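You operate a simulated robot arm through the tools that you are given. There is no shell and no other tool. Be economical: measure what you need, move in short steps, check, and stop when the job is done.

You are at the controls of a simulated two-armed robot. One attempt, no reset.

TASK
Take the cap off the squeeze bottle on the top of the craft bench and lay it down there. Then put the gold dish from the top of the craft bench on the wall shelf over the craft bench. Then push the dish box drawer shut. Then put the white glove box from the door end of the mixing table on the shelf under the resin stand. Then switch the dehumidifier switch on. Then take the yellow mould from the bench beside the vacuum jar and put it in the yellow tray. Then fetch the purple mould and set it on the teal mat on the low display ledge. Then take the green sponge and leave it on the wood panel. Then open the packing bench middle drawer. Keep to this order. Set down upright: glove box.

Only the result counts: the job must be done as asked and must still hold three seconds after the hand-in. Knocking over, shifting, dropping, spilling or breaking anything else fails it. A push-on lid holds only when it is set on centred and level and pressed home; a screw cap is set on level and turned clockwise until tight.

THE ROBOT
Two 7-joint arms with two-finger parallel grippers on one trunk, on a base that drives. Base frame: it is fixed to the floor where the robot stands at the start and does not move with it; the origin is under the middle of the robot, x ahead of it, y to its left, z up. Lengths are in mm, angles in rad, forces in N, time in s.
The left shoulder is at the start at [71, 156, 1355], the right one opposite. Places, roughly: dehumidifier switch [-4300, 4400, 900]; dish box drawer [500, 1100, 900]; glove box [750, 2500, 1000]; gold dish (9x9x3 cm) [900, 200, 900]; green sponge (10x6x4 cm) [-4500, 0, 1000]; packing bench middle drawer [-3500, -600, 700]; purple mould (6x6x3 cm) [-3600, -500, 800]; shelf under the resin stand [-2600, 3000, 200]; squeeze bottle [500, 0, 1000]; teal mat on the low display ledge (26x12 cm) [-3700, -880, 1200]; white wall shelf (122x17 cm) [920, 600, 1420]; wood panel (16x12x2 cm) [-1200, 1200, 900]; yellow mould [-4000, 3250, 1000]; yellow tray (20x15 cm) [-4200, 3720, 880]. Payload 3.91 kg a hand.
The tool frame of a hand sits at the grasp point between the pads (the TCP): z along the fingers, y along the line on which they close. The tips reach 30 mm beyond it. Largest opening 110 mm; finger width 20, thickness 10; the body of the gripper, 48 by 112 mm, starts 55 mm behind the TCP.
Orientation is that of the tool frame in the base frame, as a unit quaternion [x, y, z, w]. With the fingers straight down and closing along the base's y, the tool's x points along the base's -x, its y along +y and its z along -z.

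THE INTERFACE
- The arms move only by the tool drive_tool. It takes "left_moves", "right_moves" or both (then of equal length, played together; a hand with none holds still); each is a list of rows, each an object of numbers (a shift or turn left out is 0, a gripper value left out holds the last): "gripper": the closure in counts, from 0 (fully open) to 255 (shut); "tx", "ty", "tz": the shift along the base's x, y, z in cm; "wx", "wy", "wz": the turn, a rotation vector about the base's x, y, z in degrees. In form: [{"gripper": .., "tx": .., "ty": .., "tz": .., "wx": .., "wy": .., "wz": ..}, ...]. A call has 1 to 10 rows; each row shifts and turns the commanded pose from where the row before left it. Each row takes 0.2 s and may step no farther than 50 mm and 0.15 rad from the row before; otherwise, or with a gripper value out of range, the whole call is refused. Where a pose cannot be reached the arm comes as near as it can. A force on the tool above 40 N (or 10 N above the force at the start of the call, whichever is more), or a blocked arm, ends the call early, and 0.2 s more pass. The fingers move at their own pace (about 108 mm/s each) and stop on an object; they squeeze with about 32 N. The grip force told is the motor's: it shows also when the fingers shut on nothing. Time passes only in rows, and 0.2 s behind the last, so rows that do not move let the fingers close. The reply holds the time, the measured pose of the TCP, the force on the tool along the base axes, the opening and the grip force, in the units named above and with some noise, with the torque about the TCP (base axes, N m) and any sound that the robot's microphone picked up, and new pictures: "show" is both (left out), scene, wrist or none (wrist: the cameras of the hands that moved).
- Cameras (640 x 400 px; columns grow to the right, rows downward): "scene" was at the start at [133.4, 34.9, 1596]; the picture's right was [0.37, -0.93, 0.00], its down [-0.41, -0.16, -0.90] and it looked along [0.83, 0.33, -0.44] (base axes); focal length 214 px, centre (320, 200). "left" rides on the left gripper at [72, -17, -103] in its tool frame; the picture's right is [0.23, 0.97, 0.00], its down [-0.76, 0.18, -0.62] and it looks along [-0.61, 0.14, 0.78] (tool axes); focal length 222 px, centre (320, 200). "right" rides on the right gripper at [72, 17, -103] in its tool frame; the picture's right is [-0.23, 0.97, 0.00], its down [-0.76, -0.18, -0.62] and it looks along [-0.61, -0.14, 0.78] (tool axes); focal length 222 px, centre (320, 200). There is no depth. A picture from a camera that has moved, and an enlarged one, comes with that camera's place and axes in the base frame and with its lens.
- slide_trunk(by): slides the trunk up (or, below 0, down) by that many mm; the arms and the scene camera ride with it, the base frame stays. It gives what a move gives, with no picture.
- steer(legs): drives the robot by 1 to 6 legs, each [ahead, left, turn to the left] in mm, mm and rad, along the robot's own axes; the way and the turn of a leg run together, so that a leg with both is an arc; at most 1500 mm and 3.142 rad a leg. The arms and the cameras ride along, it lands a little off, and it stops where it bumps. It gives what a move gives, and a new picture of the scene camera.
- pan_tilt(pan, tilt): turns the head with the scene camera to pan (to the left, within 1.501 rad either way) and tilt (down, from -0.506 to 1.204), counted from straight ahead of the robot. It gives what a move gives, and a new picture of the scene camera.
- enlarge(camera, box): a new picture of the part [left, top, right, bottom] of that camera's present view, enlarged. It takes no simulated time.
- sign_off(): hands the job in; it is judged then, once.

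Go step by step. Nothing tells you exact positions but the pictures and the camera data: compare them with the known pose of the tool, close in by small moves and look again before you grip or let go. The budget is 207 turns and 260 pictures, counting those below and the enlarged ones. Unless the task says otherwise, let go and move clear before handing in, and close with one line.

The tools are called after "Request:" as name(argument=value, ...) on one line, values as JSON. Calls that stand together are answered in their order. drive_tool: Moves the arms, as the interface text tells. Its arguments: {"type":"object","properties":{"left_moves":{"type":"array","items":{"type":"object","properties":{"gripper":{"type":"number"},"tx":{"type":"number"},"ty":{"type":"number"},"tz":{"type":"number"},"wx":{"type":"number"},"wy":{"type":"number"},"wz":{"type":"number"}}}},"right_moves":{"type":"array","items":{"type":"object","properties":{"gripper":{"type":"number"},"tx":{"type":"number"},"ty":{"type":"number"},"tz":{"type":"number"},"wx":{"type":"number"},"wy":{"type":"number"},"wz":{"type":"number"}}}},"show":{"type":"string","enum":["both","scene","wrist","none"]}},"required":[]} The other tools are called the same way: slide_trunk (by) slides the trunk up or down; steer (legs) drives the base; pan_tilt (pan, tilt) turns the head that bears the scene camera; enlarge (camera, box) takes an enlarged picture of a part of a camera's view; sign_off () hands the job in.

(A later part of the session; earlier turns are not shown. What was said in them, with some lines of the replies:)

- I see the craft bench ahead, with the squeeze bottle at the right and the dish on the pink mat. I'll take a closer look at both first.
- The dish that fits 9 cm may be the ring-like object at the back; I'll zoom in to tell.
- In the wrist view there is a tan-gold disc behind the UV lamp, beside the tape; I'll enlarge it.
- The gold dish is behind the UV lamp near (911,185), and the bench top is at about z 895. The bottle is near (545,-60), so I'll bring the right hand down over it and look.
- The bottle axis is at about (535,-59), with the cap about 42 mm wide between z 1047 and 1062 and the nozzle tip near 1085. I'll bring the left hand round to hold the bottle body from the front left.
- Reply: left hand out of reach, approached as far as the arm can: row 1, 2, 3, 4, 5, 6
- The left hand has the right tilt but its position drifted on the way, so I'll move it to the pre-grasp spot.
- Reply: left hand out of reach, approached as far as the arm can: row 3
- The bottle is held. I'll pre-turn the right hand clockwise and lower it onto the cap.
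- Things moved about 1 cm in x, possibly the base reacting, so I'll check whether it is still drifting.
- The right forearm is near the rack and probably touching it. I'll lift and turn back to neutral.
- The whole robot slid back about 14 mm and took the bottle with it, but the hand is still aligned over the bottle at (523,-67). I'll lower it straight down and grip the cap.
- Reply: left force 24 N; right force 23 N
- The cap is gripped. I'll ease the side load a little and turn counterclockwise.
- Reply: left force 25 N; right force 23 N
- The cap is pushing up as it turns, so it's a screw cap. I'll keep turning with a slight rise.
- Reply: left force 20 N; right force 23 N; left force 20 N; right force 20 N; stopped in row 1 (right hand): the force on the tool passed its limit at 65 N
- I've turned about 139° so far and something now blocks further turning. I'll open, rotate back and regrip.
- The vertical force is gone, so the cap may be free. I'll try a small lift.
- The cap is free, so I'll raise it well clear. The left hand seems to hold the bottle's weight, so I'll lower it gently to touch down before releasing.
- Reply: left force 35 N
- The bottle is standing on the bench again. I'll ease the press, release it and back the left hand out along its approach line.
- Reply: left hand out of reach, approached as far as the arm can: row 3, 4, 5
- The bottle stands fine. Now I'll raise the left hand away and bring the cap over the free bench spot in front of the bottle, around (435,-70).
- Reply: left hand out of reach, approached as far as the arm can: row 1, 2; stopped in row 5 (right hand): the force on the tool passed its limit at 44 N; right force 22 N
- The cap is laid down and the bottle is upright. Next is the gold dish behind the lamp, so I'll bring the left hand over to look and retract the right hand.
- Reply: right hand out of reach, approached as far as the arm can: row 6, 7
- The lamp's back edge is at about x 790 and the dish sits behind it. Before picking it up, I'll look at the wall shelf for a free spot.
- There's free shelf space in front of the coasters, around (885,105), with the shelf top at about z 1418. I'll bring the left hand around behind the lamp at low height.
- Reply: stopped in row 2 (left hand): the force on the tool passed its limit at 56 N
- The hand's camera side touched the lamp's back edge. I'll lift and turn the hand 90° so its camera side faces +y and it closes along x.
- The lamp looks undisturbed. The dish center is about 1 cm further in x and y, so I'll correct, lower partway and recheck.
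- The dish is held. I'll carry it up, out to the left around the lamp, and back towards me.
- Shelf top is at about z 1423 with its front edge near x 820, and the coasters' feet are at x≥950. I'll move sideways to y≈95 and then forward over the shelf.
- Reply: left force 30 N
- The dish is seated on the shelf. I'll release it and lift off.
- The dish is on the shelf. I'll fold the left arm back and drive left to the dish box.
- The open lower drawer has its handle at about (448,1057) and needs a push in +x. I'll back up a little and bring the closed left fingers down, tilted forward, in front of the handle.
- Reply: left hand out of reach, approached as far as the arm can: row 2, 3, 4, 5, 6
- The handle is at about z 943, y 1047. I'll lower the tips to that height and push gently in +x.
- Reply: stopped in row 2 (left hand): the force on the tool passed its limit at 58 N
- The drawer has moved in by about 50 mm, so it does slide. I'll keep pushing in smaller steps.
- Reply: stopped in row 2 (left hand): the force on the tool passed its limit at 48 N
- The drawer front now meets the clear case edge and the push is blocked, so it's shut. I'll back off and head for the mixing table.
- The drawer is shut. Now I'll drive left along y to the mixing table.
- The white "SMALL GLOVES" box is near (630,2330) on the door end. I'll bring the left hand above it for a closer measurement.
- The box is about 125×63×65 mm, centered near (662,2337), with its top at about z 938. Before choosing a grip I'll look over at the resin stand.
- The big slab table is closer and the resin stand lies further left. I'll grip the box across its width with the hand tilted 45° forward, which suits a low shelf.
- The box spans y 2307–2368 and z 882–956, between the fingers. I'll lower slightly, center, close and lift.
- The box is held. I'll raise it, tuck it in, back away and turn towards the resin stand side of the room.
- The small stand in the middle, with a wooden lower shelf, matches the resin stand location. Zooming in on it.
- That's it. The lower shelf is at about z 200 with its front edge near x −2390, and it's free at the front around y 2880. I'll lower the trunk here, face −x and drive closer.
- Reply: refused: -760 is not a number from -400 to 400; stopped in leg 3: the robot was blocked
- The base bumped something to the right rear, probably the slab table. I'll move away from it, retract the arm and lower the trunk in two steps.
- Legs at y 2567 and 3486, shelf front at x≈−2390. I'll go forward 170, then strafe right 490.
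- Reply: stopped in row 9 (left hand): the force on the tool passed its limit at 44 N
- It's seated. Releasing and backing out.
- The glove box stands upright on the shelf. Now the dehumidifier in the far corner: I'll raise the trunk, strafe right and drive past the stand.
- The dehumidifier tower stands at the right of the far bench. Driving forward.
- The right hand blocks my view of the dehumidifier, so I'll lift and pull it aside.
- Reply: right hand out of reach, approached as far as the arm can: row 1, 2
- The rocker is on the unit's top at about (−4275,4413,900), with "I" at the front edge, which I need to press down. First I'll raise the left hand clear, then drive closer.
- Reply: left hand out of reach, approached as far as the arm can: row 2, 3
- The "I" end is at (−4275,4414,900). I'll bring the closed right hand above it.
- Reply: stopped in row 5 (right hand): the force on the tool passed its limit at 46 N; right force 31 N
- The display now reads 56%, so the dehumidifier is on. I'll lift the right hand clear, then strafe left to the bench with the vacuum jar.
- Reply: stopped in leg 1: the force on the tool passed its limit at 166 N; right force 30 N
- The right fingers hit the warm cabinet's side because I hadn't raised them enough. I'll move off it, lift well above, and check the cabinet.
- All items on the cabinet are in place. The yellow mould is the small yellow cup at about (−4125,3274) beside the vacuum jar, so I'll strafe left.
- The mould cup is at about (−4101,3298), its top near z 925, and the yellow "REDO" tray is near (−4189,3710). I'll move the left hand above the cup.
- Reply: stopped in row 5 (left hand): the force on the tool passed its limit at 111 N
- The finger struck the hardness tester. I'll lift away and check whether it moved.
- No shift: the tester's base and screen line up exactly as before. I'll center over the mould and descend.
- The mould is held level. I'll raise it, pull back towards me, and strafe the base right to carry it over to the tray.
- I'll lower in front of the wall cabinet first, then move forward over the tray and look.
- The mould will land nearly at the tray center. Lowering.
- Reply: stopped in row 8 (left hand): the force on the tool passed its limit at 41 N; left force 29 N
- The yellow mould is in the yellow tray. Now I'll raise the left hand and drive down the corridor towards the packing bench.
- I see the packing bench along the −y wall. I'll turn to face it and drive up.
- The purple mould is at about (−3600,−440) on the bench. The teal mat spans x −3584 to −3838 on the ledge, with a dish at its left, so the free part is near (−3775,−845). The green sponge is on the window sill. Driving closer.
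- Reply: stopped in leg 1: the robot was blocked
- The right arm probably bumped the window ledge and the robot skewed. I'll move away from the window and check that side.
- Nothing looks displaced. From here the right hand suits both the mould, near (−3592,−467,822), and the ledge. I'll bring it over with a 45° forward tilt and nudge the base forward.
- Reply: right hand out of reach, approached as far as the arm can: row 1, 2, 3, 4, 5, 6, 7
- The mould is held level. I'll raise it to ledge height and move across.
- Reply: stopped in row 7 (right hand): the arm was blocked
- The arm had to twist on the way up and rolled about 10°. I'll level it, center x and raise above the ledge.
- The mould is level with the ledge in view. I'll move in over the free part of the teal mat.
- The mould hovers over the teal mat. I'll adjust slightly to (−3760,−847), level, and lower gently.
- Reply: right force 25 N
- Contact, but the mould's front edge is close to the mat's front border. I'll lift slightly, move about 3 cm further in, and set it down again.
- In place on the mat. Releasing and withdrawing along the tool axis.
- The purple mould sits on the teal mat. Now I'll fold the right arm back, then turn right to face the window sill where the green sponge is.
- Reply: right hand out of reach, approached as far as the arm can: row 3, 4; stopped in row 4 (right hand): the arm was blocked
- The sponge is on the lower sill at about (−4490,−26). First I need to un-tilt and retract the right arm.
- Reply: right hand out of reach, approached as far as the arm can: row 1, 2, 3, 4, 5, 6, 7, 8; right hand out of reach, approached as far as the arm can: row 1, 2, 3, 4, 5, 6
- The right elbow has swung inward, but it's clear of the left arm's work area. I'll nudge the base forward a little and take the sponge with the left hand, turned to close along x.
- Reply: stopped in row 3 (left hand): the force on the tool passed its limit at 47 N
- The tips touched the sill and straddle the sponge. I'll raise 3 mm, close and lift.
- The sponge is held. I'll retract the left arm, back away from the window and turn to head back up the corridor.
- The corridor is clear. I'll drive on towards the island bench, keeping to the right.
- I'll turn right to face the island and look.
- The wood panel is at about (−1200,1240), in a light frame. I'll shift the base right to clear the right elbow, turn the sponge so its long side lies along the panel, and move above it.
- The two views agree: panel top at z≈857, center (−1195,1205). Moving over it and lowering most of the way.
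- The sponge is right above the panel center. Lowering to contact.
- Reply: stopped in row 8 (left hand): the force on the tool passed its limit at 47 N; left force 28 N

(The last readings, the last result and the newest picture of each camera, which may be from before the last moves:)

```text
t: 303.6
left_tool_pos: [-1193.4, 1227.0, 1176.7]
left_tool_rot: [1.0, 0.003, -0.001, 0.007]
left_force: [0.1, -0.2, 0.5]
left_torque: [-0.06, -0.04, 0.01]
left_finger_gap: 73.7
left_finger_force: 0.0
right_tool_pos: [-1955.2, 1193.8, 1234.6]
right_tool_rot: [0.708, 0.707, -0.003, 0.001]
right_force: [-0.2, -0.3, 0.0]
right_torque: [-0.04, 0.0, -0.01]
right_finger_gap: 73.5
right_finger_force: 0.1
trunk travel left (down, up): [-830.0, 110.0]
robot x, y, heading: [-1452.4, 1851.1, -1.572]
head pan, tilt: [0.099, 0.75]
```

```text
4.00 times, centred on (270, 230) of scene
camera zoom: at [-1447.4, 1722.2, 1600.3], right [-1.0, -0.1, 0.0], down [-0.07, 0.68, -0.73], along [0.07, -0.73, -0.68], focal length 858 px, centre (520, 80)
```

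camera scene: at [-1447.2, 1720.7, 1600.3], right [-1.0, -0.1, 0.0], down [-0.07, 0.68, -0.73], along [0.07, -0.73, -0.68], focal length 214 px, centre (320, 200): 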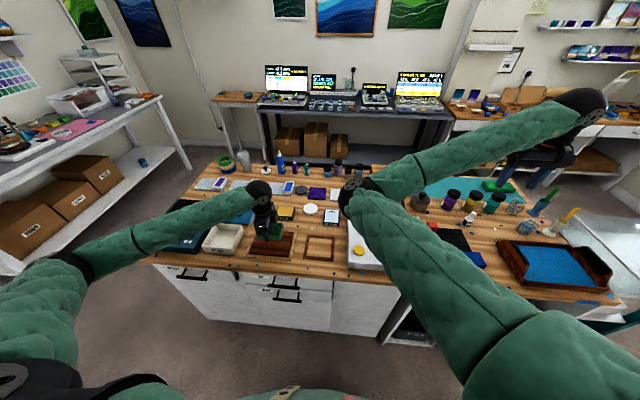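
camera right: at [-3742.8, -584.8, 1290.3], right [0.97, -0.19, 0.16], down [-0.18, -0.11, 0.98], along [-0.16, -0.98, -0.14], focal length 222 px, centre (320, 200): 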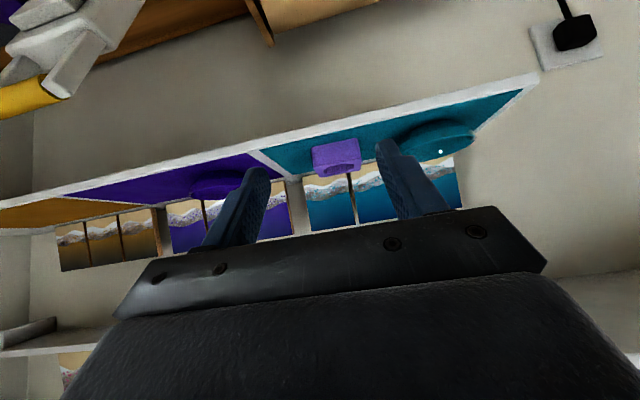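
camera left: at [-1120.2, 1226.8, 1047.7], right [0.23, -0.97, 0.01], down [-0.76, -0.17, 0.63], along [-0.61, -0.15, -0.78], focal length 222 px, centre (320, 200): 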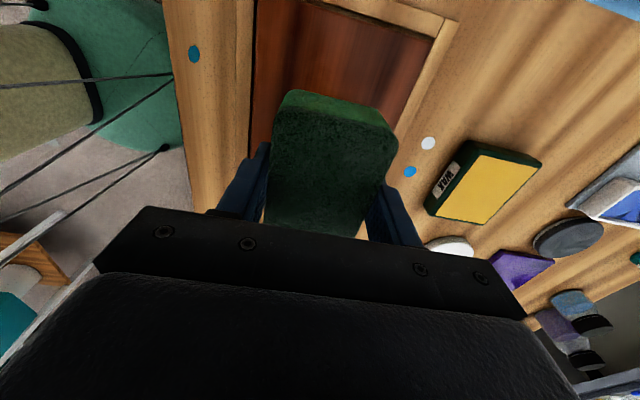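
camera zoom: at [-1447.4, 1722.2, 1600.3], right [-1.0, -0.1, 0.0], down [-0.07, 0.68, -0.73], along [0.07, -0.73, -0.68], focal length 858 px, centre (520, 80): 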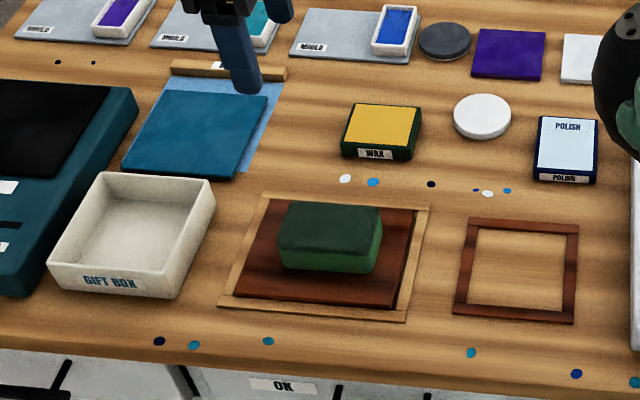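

The green sponge sits on the wood panel. Last step is the packing bench middle drawer, so I'll raise the left hand and drive back.

Request:
drive_tool(left_moves=[{"tz": 4, "ty": 3}, {"tz": 4, "ty": 3}, {"tz": 3, "ty": 3}], show="none")

Request:
steer(legs=[[0, 0, -1.568], [1400, 0, 0], [600, 0, 0]])

```text
t: 304.4
left_tool_pos: [-1197.1, 1317.6, 1286.5]
left_tool_rot: [1.0, 0.003, -0.002, 0.007]
left_force: [-0.5, 0.2, -0.7]
left_torque: [-0.05, 0.02, -0.04]
left_finger_gap: 73.3
left_finger_force: 0.1
right_tool_pos: [-1952.8, 1192.2, 1234.6]
right_tool_rot: [0.708, 0.706, -0.004, 0.001]
right_force: [-0.6, 1.1, -0.5]
right_torque: [-0.01, -0.02, 0.0]
right_finger_gap: 73.5
right_finger_force: 0.1
trunk travel left (down, up): [-830.0, 110.0]
robot x, y, heading: [-1456.0, 1850.4, -1.574]
head pan, tilt: [0.099, 0.75]
```

```text
t: 318.5
left_tool_pos: [-4045.6, 1704.6, 1284.9]
left_tool_rot: [-0.696, 0.718, 0.006, -0.003]
left_force: [-0.4, -0.2, -0.2]
left_torque: [-0.04, -0.02, 0.0]
left_finger_gap: 73.1
left_finger_force: 0.1
right_tool_pos: [-4144.5, 2465.5, 1234.4]
right_tool_rot: [1.0, -0.018, -0.003, -0.001]
right_force: [0.0, 0.9, 0.0]
right_torque: [-0.02, 0.0, -0.01]
right_finger_gap: 73.4
right_finger_force: 0.0
trunk travel left (down, up): [-830.0, 110.0]
robot x, y, heading: [-3503.7, 1944.7, 3.102]
head pan, tilt: [0.099, 0.75]
camera scene: at [-3635.9, 1938.7, 1600.3], right [-0.06, 1.0, 0.0], down [0.68, 0.04, -0.73], along [-0.73, -0.04, -0.68], focal length 214 px, centre (320, 200)
```

scene: 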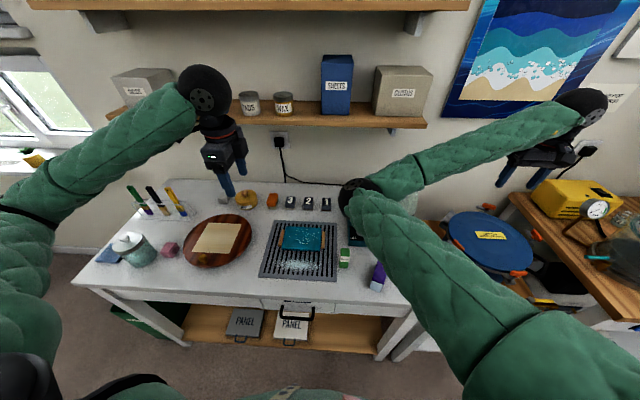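

Request:
steer(legs=[[-260, 0, 0], [0, 0, 1.61], [0, -170, 0], [1350, 0, 0]])

Request:
pan_tilt(pan=0, tilt=0.75)

```text
t: 331.8
left_tool_pos: [-3031.6, 71.2, 1284.6]
left_tool_rot: [0.999, 0.05, -0.002, 0.007]
left_force: [0.5, 0.0, -0.8]
left_torque: [-0.01, -0.03, 0.03]
left_finger_gap: 73.4
left_finger_force: 0.1
right_tool_pos: [-3774.0, -124.1, 1233.0]
right_tool_rot: [0.674, 0.739, -0.003, 0.0]
right_force: [0.1, 0.1, -0.2]
right_torque: [0.02, -0.01, -0.01]
right_finger_gap: 73.5
right_finger_force: 0.1
trunk travel left (down, up): [-830.0, 110.0]
robot x, y, heading: [-3341.2, 585.1, -1.482]
head pan, tilt: [0.099, 0.75]
camera scene: at [-3319.5, 450.6, 1600.3], right [-0.98, -0.19, 0.0], down [-0.13, 0.67, -0.73], along [0.14, -0.72, -0.68], focal length 214 px, centre (320, 200)
```

scene: 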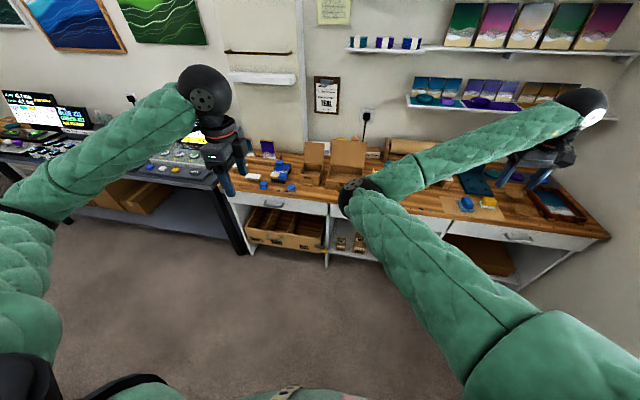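

```text
t: 332.4
left_tool_pos: [-3031.3, 71.8, 1285.3]
left_tool_rot: [0.999, 0.05, 0.0, 0.007]
left_force: [0.9, 0.2, -0.4]
left_torque: [0.02, -0.01, 0.0]
left_finger_gap: 73.2
left_finger_force: 0.1
right_tool_pos: [-3773.2, -123.7, 1233.6]
right_tool_rot: [0.673, 0.739, -0.003, 0.0]
right_force: [0.2, 0.0, 0.9]
right_torque: [-0.03, 0.03, 0.0]
right_finger_gap: 73.5
right_finger_force: 0.0
trunk travel left (down, up): [-830.0, 110.0]
robot x, y, heading: [-3332.2, 585.9, -1.481]
head pan, tilt: [0.0, 0.75]
camera scene: at [-3327.5, 449.1, 1600.2], right [-1.0, -0.09, 0.0], down [-0.06, 0.68, -0.73], along [0.07, -0.73, -0.68], focal length 214 px, centre (320, 200)
```

scene: 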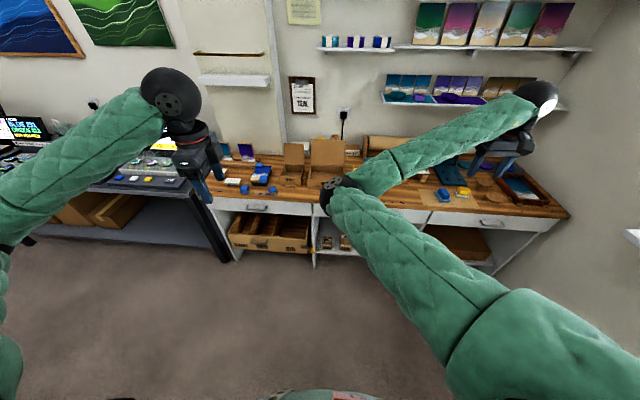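

Request:
steer(legs=[[0, 0, -0.09], [270, -340, 0]])

Request:
enlarge(camera="scene", box=[140, 220, 340, 345])

```text
t: 335.6
left_tool_pos: [-3420.9, -226.6, 1286.5]
left_tool_rot: [1.0, 0.005, -0.002, 0.007]
left_force: [0.3, -0.2, -0.3]
left_torque: [-0.03, 0.02, 0.0]
left_finger_gap: 73.5
left_finger_force: 0.0
right_tool_pos: [-4176.8, -355.4, 1234.3]
right_tool_rot: [0.706, 0.708, -0.003, 0.0]
right_force: [-0.5, 1.0, -0.1]
right_torque: [-0.01, -0.01, 0.0]
right_finger_gap: 73.6
right_finger_force: 0.0
trunk travel left (down, up): [-830.0, 110.0]
robot x, y, heading: [-3676.3, 306.7, -1.57]
head pan, tilt: [0.0, 0.75]
camera scene: at [-3681.3, 175.8, 1600.3], right [-1.0, 0.0, 0.0], down [0.0, 0.68, -0.73], along [0.0, -0.73, -0.68], focal length 214 px, centre (320, 200)
```

scene: 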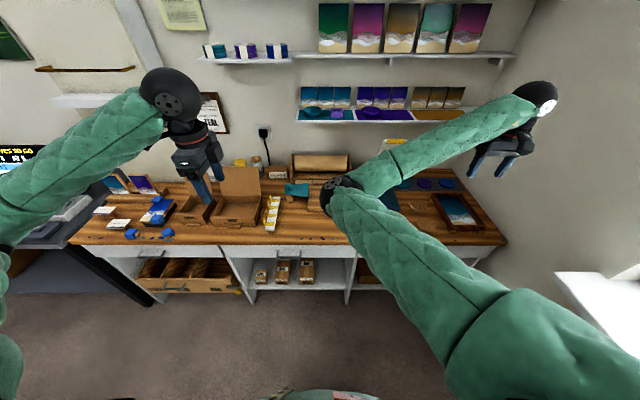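

```text
3.20 times, centred on (240, 282) of scene
camera zoom: at [-3681.3, 175.8, 1600.3], right [-1.0, 0.0, 0.0], down [0.0, 0.68, -0.73], along [0.0, -0.73, -0.68], focal length 686 px, centre (576, -64)
```

zoom: 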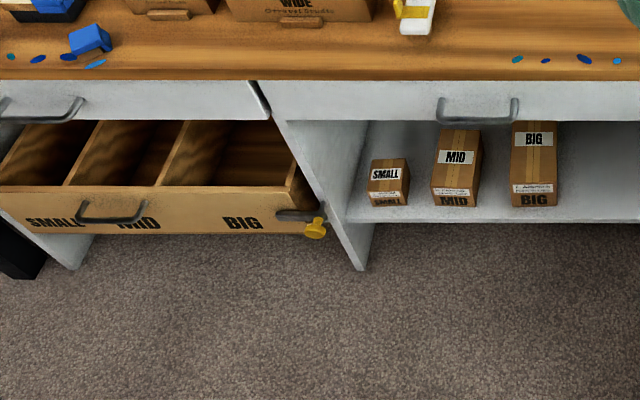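

The middle drawer's bow handle is at about (−3540,−376,740). I'll bring the left hand down in front of it, tilting it nearly horizontal with the fingers closing vertically.

Request:
drive_tool(left_moves=[{"gripper": 130, "tx": -1.2, "tz": -4, "wx": -7.5}, {"tx": -1.2, "tz": -4, "wx": -7.5}, {"tx": -1.2, "tz": -4, "wx": -7.5}, {"tx": -1.2, "tz": -4, "wx": -7.5}, {"tx": -1.2, "tz": -4, "wx": -7.5}, {"tx": -1.2, "tz": -4, "wx": -7.5}, {"tx": -1.2, "tz": -4, "wx": -7.5}, {"tx": -1.2, "tz": -4, "wx": -7.5}, {"tx": -1.2, "tz": -4, "wx": -7.5}, {"tx": -1.2, "tz": -4, "wx": -7.5}], show="both")

```text
t: 337.8
left_tool_pos: [-3543.9, -240.2, 883.7]
left_tool_rot: [0.788, 0.003, -0.005, 0.615]
left_force: [0.8, 0.2, 0.4]
left_torque: [-0.04, -0.02, 0.03]
left_finger_gap: 53.8
left_finger_force: 0.0
left hand out of reach, approached as far as the arm can: row 4
right_tool_pos: [-4177.7, -354.6, 1233.2]
right_tool_rot: [0.706, 0.708, -0.003, 0.0]
right_force: [-0.1, -0.7, -0.5]
right_torque: [-0.02, -0.02, -0.06]
right_finger_gap: 73.4
right_finger_force: 0.0
trunk travel left (down, up): [-830.0, 110.0]
robot x, y, heading: [-3678.8, 307.2, -1.572]
head pan, tilt: [0.0, 0.75]
camera scene: at [-3681.7, 176.8, 1600.5], right [-1.0, 0.0, 0.0], down [0.0, 0.68, -0.73], along [0.0, -0.73, -0.68], focal length 214 px, centre (320, 200)
camera left: at [-3469.3, -134.6, 890.7], right [0.24, -0.24, 0.94], down [-0.76, 0.56, 0.33], along [-0.61, -0.79, -0.05], focal length 222 px, centre (320, 200)
```

scene: 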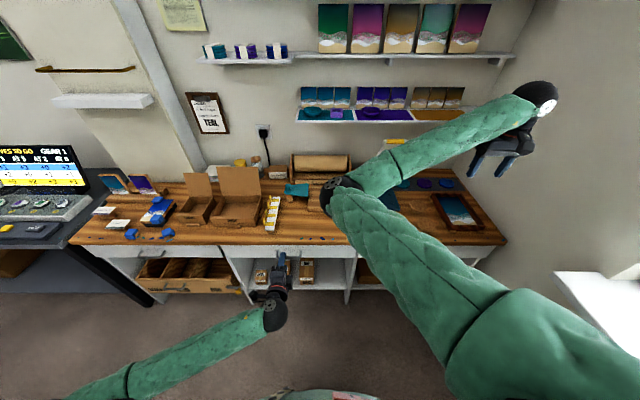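
left: 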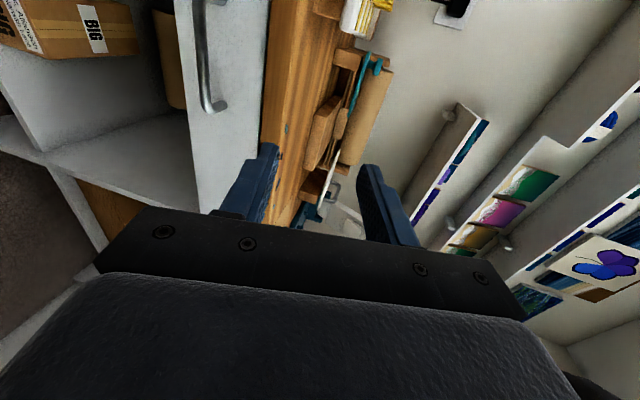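

Request:
drive_tool(left_moves=[{"tz": -4.5}, {"tz": -4.5}, {"tz": -4.5}, {"ty": -2, "tz": -1.5}], show="wrist")

Request:
enlarge(camera="scene", box=[220, 230, 340, 330])

```text
t: 338.8
left_tool_pos: [-3542.0, -263.7, 732.4]
left_tool_rot: [0.789, 0.002, -0.004, 0.615]
left_force: [0.3, 1.2, 0.9]
left_torque: [0.02, -0.01, 0.01]
left_finger_gap: 54.0
left_finger_force: 0.1
right_tool_pos: [-4177.6, -355.3, 1234.4]
right_tool_rot: [0.706, 0.708, -0.002, 0.0]
right_force: [-0.5, -1.5, -0.3]
right_torque: [0.06, -0.01, -0.03]
right_finger_gap: 73.4
right_finger_force: 0.0
trunk travel left (down, up): [-830.0, 110.0]
robot x, y, heading: [-3681.1, 310.8, -1.564]
head pan, tilt: [0.0, 0.75]
camera left: at [-3468.3, -160.5, 741.1], right [0.24, -0.24, 0.94], down [-0.76, 0.56, 0.33], along [-0.61, -0.79, -0.05], focal length 222 px, centre (320, 200)
```

left: 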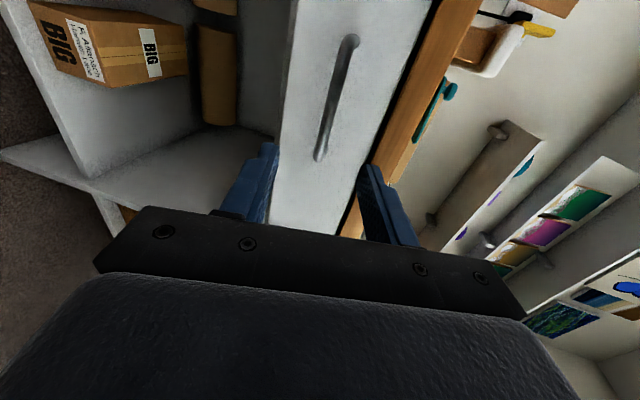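

```text
4.00 times, centred on (280, 280) of scene
camera zoom: at [-3681.8, 175.3, 1600.2], right [-1.0, 0.0, 0.0], down [0.0, 0.68, -0.73], along [0.0, -0.73, -0.68], focal length 858 px, centre (480, -120)
```

zoom: 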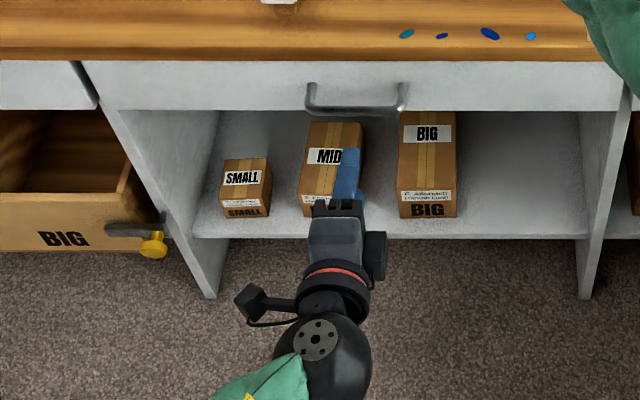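

Request:
drive_tool(left_moves=[{"gripper": 155, "ty": -3, "tz": -0.6}, {"ty": -3, "tz": -0.5}, {"ty": -2, "tz": -0.2}], show="wrist")

```text
t: 339.6
left_tool_pos: [-3541.1, -342.0, 721.7]
left_tool_rot: [0.789, 0.003, -0.004, 0.614]
left_force: [-0.4, -0.3, -0.5]
left_torque: [0.02, 0.01, 0.01]
left_finger_gap: 43.0
left_finger_force: 0.1
right_tool_pos: [-4176.7, -354.8, 1233.5]
right_tool_rot: [0.706, 0.708, -0.004, 0.001]
right_force: [-0.3, -0.9, -0.5]
right_torque: [-0.05, 0.01, 0.0]
right_finger_gap: 73.5
right_finger_force: 0.0
trunk travel left (down, up): [-830.0, 110.0]
robot x, y, heading: [-3679.2, 310.3, -1.568]
head pan, tilt: [0.0, 0.75]
camera left: at [-3467.7, -237.9, 729.5], right [0.24, -0.24, 0.94], down [-0.76, 0.56, 0.33], along [-0.61, -0.79, -0.05], focal length 222 px, centre (320, 200)
```

left: 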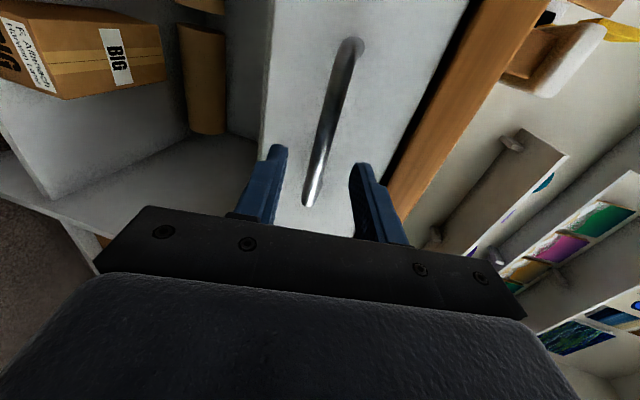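

Request:
drive_tool(left_moves=[{"ty": -1.2}, {"ty": -1}, {"ty": -0.8}, {"ty": -0.5}, {"ty": -0.5}], show="wrist")

```text
t: 340.9
left_tool_pos: [-3541.1, -377.2, 718.7]
left_tool_rot: [0.789, 0.002, -0.003, 0.614]
left_force: [4.0, 36.1, 14.0]
left_torque: [-1.42, 0.11, 0.16]
left_finger_gap: 45.8
left_finger_force: 2.8
right_tool_pos: [-4175.3, -352.4, 1236.4]
right_tool_rot: [0.706, 0.708, -0.003, 0.002]
right_force: [-0.8, -0.7, -0.3]
right_torque: [0.03, 0.01, 0.01]
right_finger_gap: 73.0
right_finger_force: 0.1
trunk travel left (down, up): [-830.0, 110.0]
robot x, y, heading: [-3679.2, 314.7, -1.57]
head pan, tilt: [0.0, 0.75]
stopped in row 5 (left hand): the force on the tool passed its limit at 49 N (the readings are from after the stop); the commanded pose is now the measured one
camera left: at [-3468.5, -272.5, 726.5], right [0.24, -0.24, 0.94], down [-0.76, 0.56, 0.33], along [-0.61, -0.79, -0.05], focal length 222 px, centre (320, 200)
```

left: 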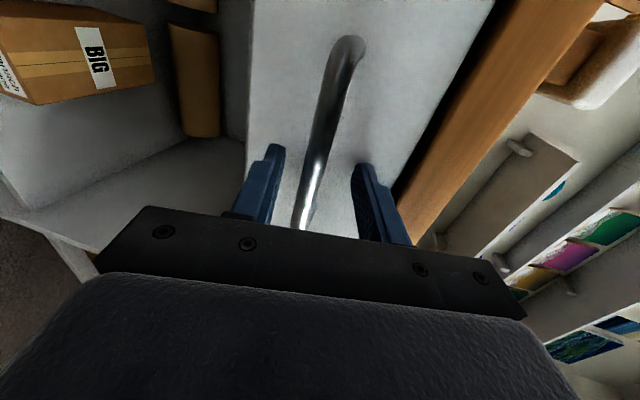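

The tips reached the drawer face with the handle between the fingers. I'll back off slightly and grip.

Request:
drive_tool(left_moves=[{"ty": 0.6}, {"gripper": 255}, {}, {}], show="wrist")

```text
t: 341.9
left_tool_pos: [-3541.3, -374.1, 712.0]
left_tool_rot: [0.791, 0.002, -0.004, 0.611]
left_force: [-6.6, -0.2, -41.0]
left_torque: [0.15, -0.59, 0.08]
left_finger_gap: 11.9
left_finger_force: 44.8
right_tool_pos: [-4176.8, -355.9, 1232.0]
right_tool_rot: [0.706, 0.708, -0.002, 0.0]
right_force: [0.6, -0.3, -0.1]
right_torque: [-0.02, 0.0, 0.0]
right_finger_gap: 73.2
right_finger_force: 0.0
trunk travel left (down, up): [-830.0, 110.0]
robot x, y, heading: [-3680.4, 307.3, -1.572]
head pan, tilt: [0.0, 0.75]
camera left: at [-3468.3, -270.1, 721.6], right [0.24, -0.25, 0.94], down [-0.76, 0.56, 0.34], along [-0.61, -0.79, -0.06], focal length 222 px, centre (320, 200)
```

left: 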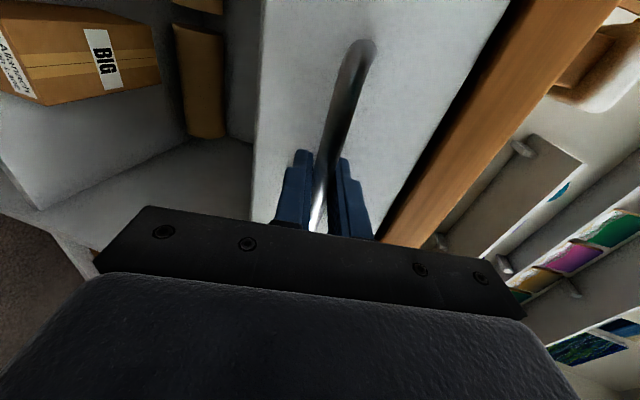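

The handle is gripped. I'll relax the vertical load and start pulling.

Request:
drive_tool(left_moves=[{"tz": -0.6}, {"ty": 0.5}, {"ty": 1}, {"ty": 1}, {"ty": 1}], show="wrist")

```text
t: 343.1
left_tool_pos: [-3542.1, -338.7, 713.6]
left_tool_rot: [0.789, 0.004, -0.004, 0.614]
left_force: [6.3, 0.7, -2.2]
left_torque: [0.04, -0.42, -0.49]
left_finger_gap: 11.8
left_finger_force: 45.0
right_tool_pos: [-4175.7, -355.5, 1234.8]
right_tool_rot: [0.706, 0.708, -0.004, 0.0]
right_force: [0.5, -0.3, -0.5]
right_torque: [-0.01, 0.0, 0.04]
right_finger_gap: 73.4
right_finger_force: 0.0
trunk travel left (down, up): [-830.0, 110.0]
robot x, y, heading: [-3679.1, 309.9, -1.568]
head pan, tilt: [0.0, 0.75]
camera left: at [-3468.4, -234.4, 720.6], right [0.24, -0.24, 0.94], down [-0.76, 0.56, 0.33], along [-0.61, -0.79, -0.05], focal length 222 px, centre (320, 200)
```

left: 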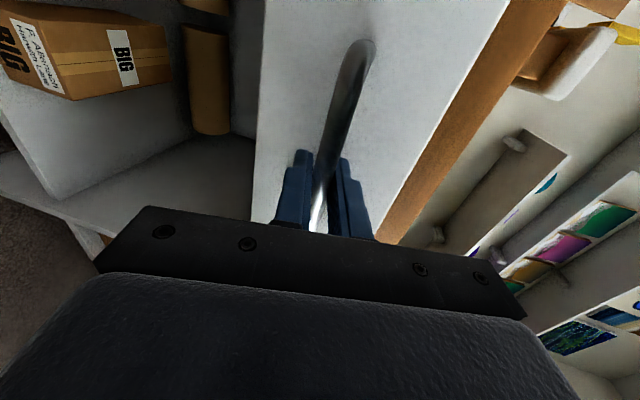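

The drawer is coming. Continuing the pull.

Request:
drive_tool(left_moves=[{"ty": 1.5}, {"ty": 1.5}, {"ty": 1.5}, {"ty": 1.5}, {"ty": 1.5}, {"ty": 1.5}, {"ty": 1.5}, {"ty": 1.5}], show="scene")

```text
t: 344.9
left_tool_pos: [-3541.2, -216.5, 712.4]
left_tool_rot: [0.789, 0.003, -0.004, 0.614]
left_force: [14.2, 1.7, 24.5]
left_torque: [-0.1, -0.76, 0.8]
left_finger_gap: 11.8
left_finger_force: 45.3
right_tool_pos: [-4177.3, -351.4, 1235.6]
right_tool_rot: [0.706, 0.708, -0.004, 0.002]
right_force: [0.2, 0.7, -0.1]
right_torque: [-0.02, 0.01, -0.02]
right_finger_gap: 73.5
right_finger_force: 0.0
trunk travel left (down, up): [-830.0, 110.0]
robot x, y, heading: [-3681.0, 309.5, -1.562]
head pan, tilt: [0.0, 0.75]
camera scene: at [-3681.1, 179.1, 1600.7], right [-1.0, 0.0, 0.0], down [0.0, 0.68, -0.73], along [0.0, -0.73, -0.68], focal length 214 px, centre (320, 200)
```

scene: 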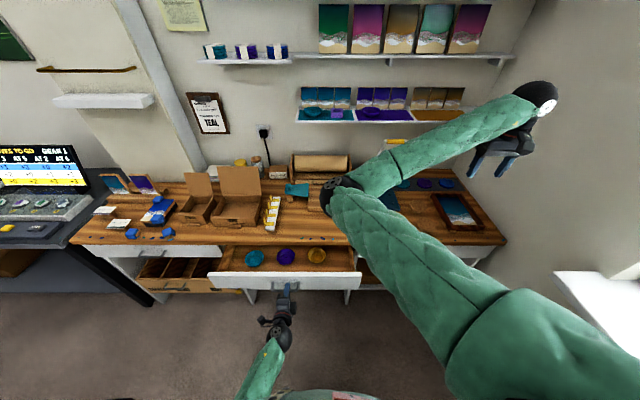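

Request:
drive_tool(left_moves=[{"ty": 1.2, "tz": 0.2}, {"ty": 1.2}, {"ty": 1.2}, {"ty": 1.2}, {"ty": 1.2}, {"ty": 1.2}, {"ty": 1.2}, {"ty": 1.2}], show="scene")

```text
t: 346.8
left_tool_pos: [-3540.8, -123.2, 712.2]
left_tool_rot: [0.791, 0.004, -0.005, 0.612]
left_force: [3.1, 0.6, -29.3]
left_torque: [0.06, -0.61, -0.22]
left_finger_gap: 11.9
left_finger_force: 45.1
right_tool_pos: [-4177.3, -355.1, 1232.7]
right_tool_rot: [0.706, 0.708, -0.003, -0.001]
right_force: [-0.6, -0.6, -0.1]
right_torque: [0.02, 0.03, 0.0]
right_finger_gap: 73.4
right_finger_force: 0.0
trunk travel left (down, up): [-830.0, 110.0]
robot x, y, heading: [-3676.2, 307.8, -1.568]
head pan, tilt: [0.0, 0.75]
camera scene: at [-3680.5, 175.3, 1599.9], right [-1.0, 0.0, 0.0], down [0.0, 0.68, -0.73], along [0.0, -0.73, -0.68], focal length 214 px, centre (320, 200)
```

scene: 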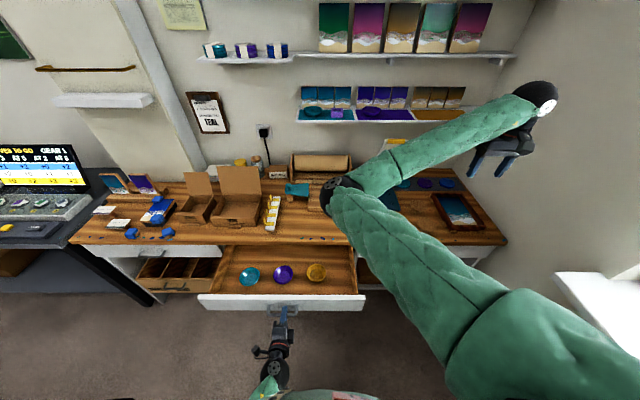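

Request:
drive_tool(left_moves=[{"ty": 1, "tz": -0.2}, {"ty": 1}, {"ty": 1}, {"ty": 1}, {"ty": 1}, {"ty": 1}], show="none")

```text
t: 348.1
left_tool_pos: [-3541.3, -63.5, 712.7]
left_tool_rot: [0.789, 0.002, -0.003, 0.614]
left_force: [19.0, -1.0, 8.1]
left_torque: [-0.02, -0.44, -0.88]
left_finger_gap: 11.9
left_finger_force: 45.1
right_tool_pos: [-4174.5, -354.9, 1234.3]
right_tool_rot: [0.706, 0.708, -0.003, 0.0]
right_force: [-0.1, 1.1, 0.7]
right_torque: [0.01, -0.02, -0.01]
right_finger_gap: 73.5
right_finger_force: 0.1
trunk travel left (down, up): [-830.0, 110.0]
robot x, y, heading: [-3678.1, 311.6, -1.569]
head pan, tilt: [0.0, 0.75]
```

The drawer is about 31 cm open. I'll release the handle and back the base away.

Request:
drive_tool(left_moves=[{"gripper": 150}, {}, {}], show="none")

Request:
steer(legs=[[-150, 0, 0]])

Request:
enlarge(camera="scene", box=[180, 60, 420, 290])

```text
t: 348.9
left_tool_pos: [-3541.9, -62.8, 711.9]
left_tool_rot: [0.789, 0.002, -0.003, 0.614]
left_force: [-0.1, -0.4, -0.8]
left_torque: [0.02, 0.01, 0.0]
left_finger_gap: 45.4
left_finger_force: 0.1
right_tool_pos: [-4177.3, -354.8, 1234.1]
right_tool_rot: [0.706, 0.708, -0.003, 0.0]
right_force: [0.7, 0.1, 0.0]
right_torque: [-0.01, -0.01, -0.03]
right_finger_gap: 73.3
right_finger_force: 0.1
trunk travel left (down, up): [-830.0, 110.0]
robot x, y, heading: [-3678.4, 309.0, -1.568]
head pan, tilt: [0.0, 0.75]
```

```text
t: 350.3
left_tool_pos: [-3541.3, 89.5, 713.0]
left_tool_rot: [0.79, 0.005, -0.002, 0.613]
left_force: [-0.5, -0.1, -0.2]
left_torque: [0.0, -0.02, -0.02]
left_finger_gap: 45.2
left_finger_force: 0.1
right_tool_pos: [-4174.6, -206.2, 1235.6]
right_tool_rot: [0.704, 0.71, -0.003, 0.001]
right_force: [0.5, 0.4, -0.6]
right_torque: [-0.01, -0.01, 0.0]
right_finger_gap: 73.3
right_finger_force: 0.0
trunk travel left (down, up): [-830.0, 110.0]
robot x, y, heading: [-3679.5, 462.8, -1.561]
head pan, tilt: [0.0, 0.75]
camera scene: at [-3681.4, 327.5, 1600.2], right [-1.0, -0.01, 0.0], down [0.0, 0.68, -0.73], along [0.0, -0.73, -0.68], focal length 214 px, centre (320, 200)
```

scene: 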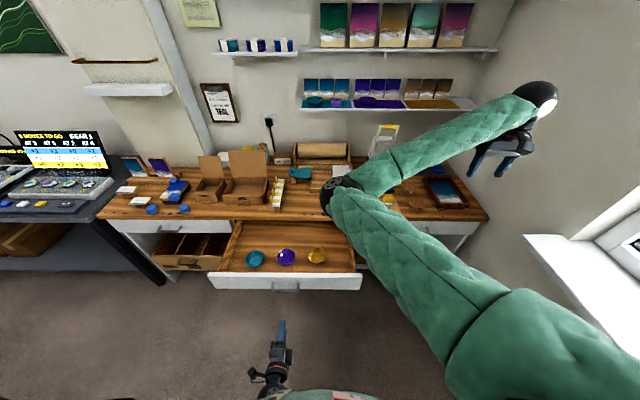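

```text
1.74 times, centred on (300, 175) of scene
camera zoom: at [-3681.4, 327.5, 1600.2], right [-1.0, -0.01, 0.0], down [0.0, 0.68, -0.73], along [0.0, -0.73, -0.68], focal length 373 px, centre (355, 244)
```

zoom: 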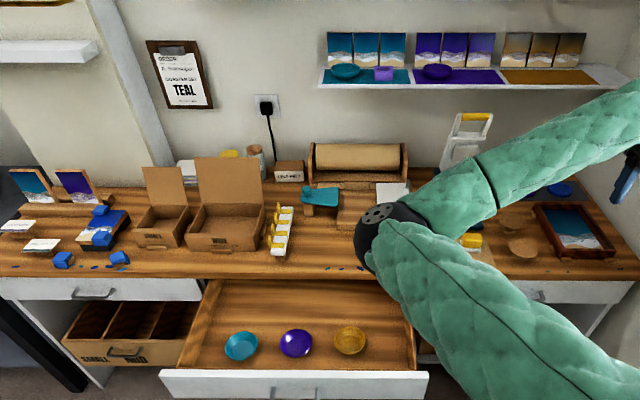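

All nine steps look complete: the drawer stands open, the mould sits on the teal mat, and both hands are clear. I'll hand the job in.

Request:
sign_off()

```text
The job is handed in.
```

I carried out all nine steps in the order you gave and handed the job in; I don't have the judge's result. Along the way the arms touched the UV lamp, the warm cabinet and the hardness tester, and probably the window ledge. The base was also stopped once near the slab table. In the camera pictures I saw nothing displaced.
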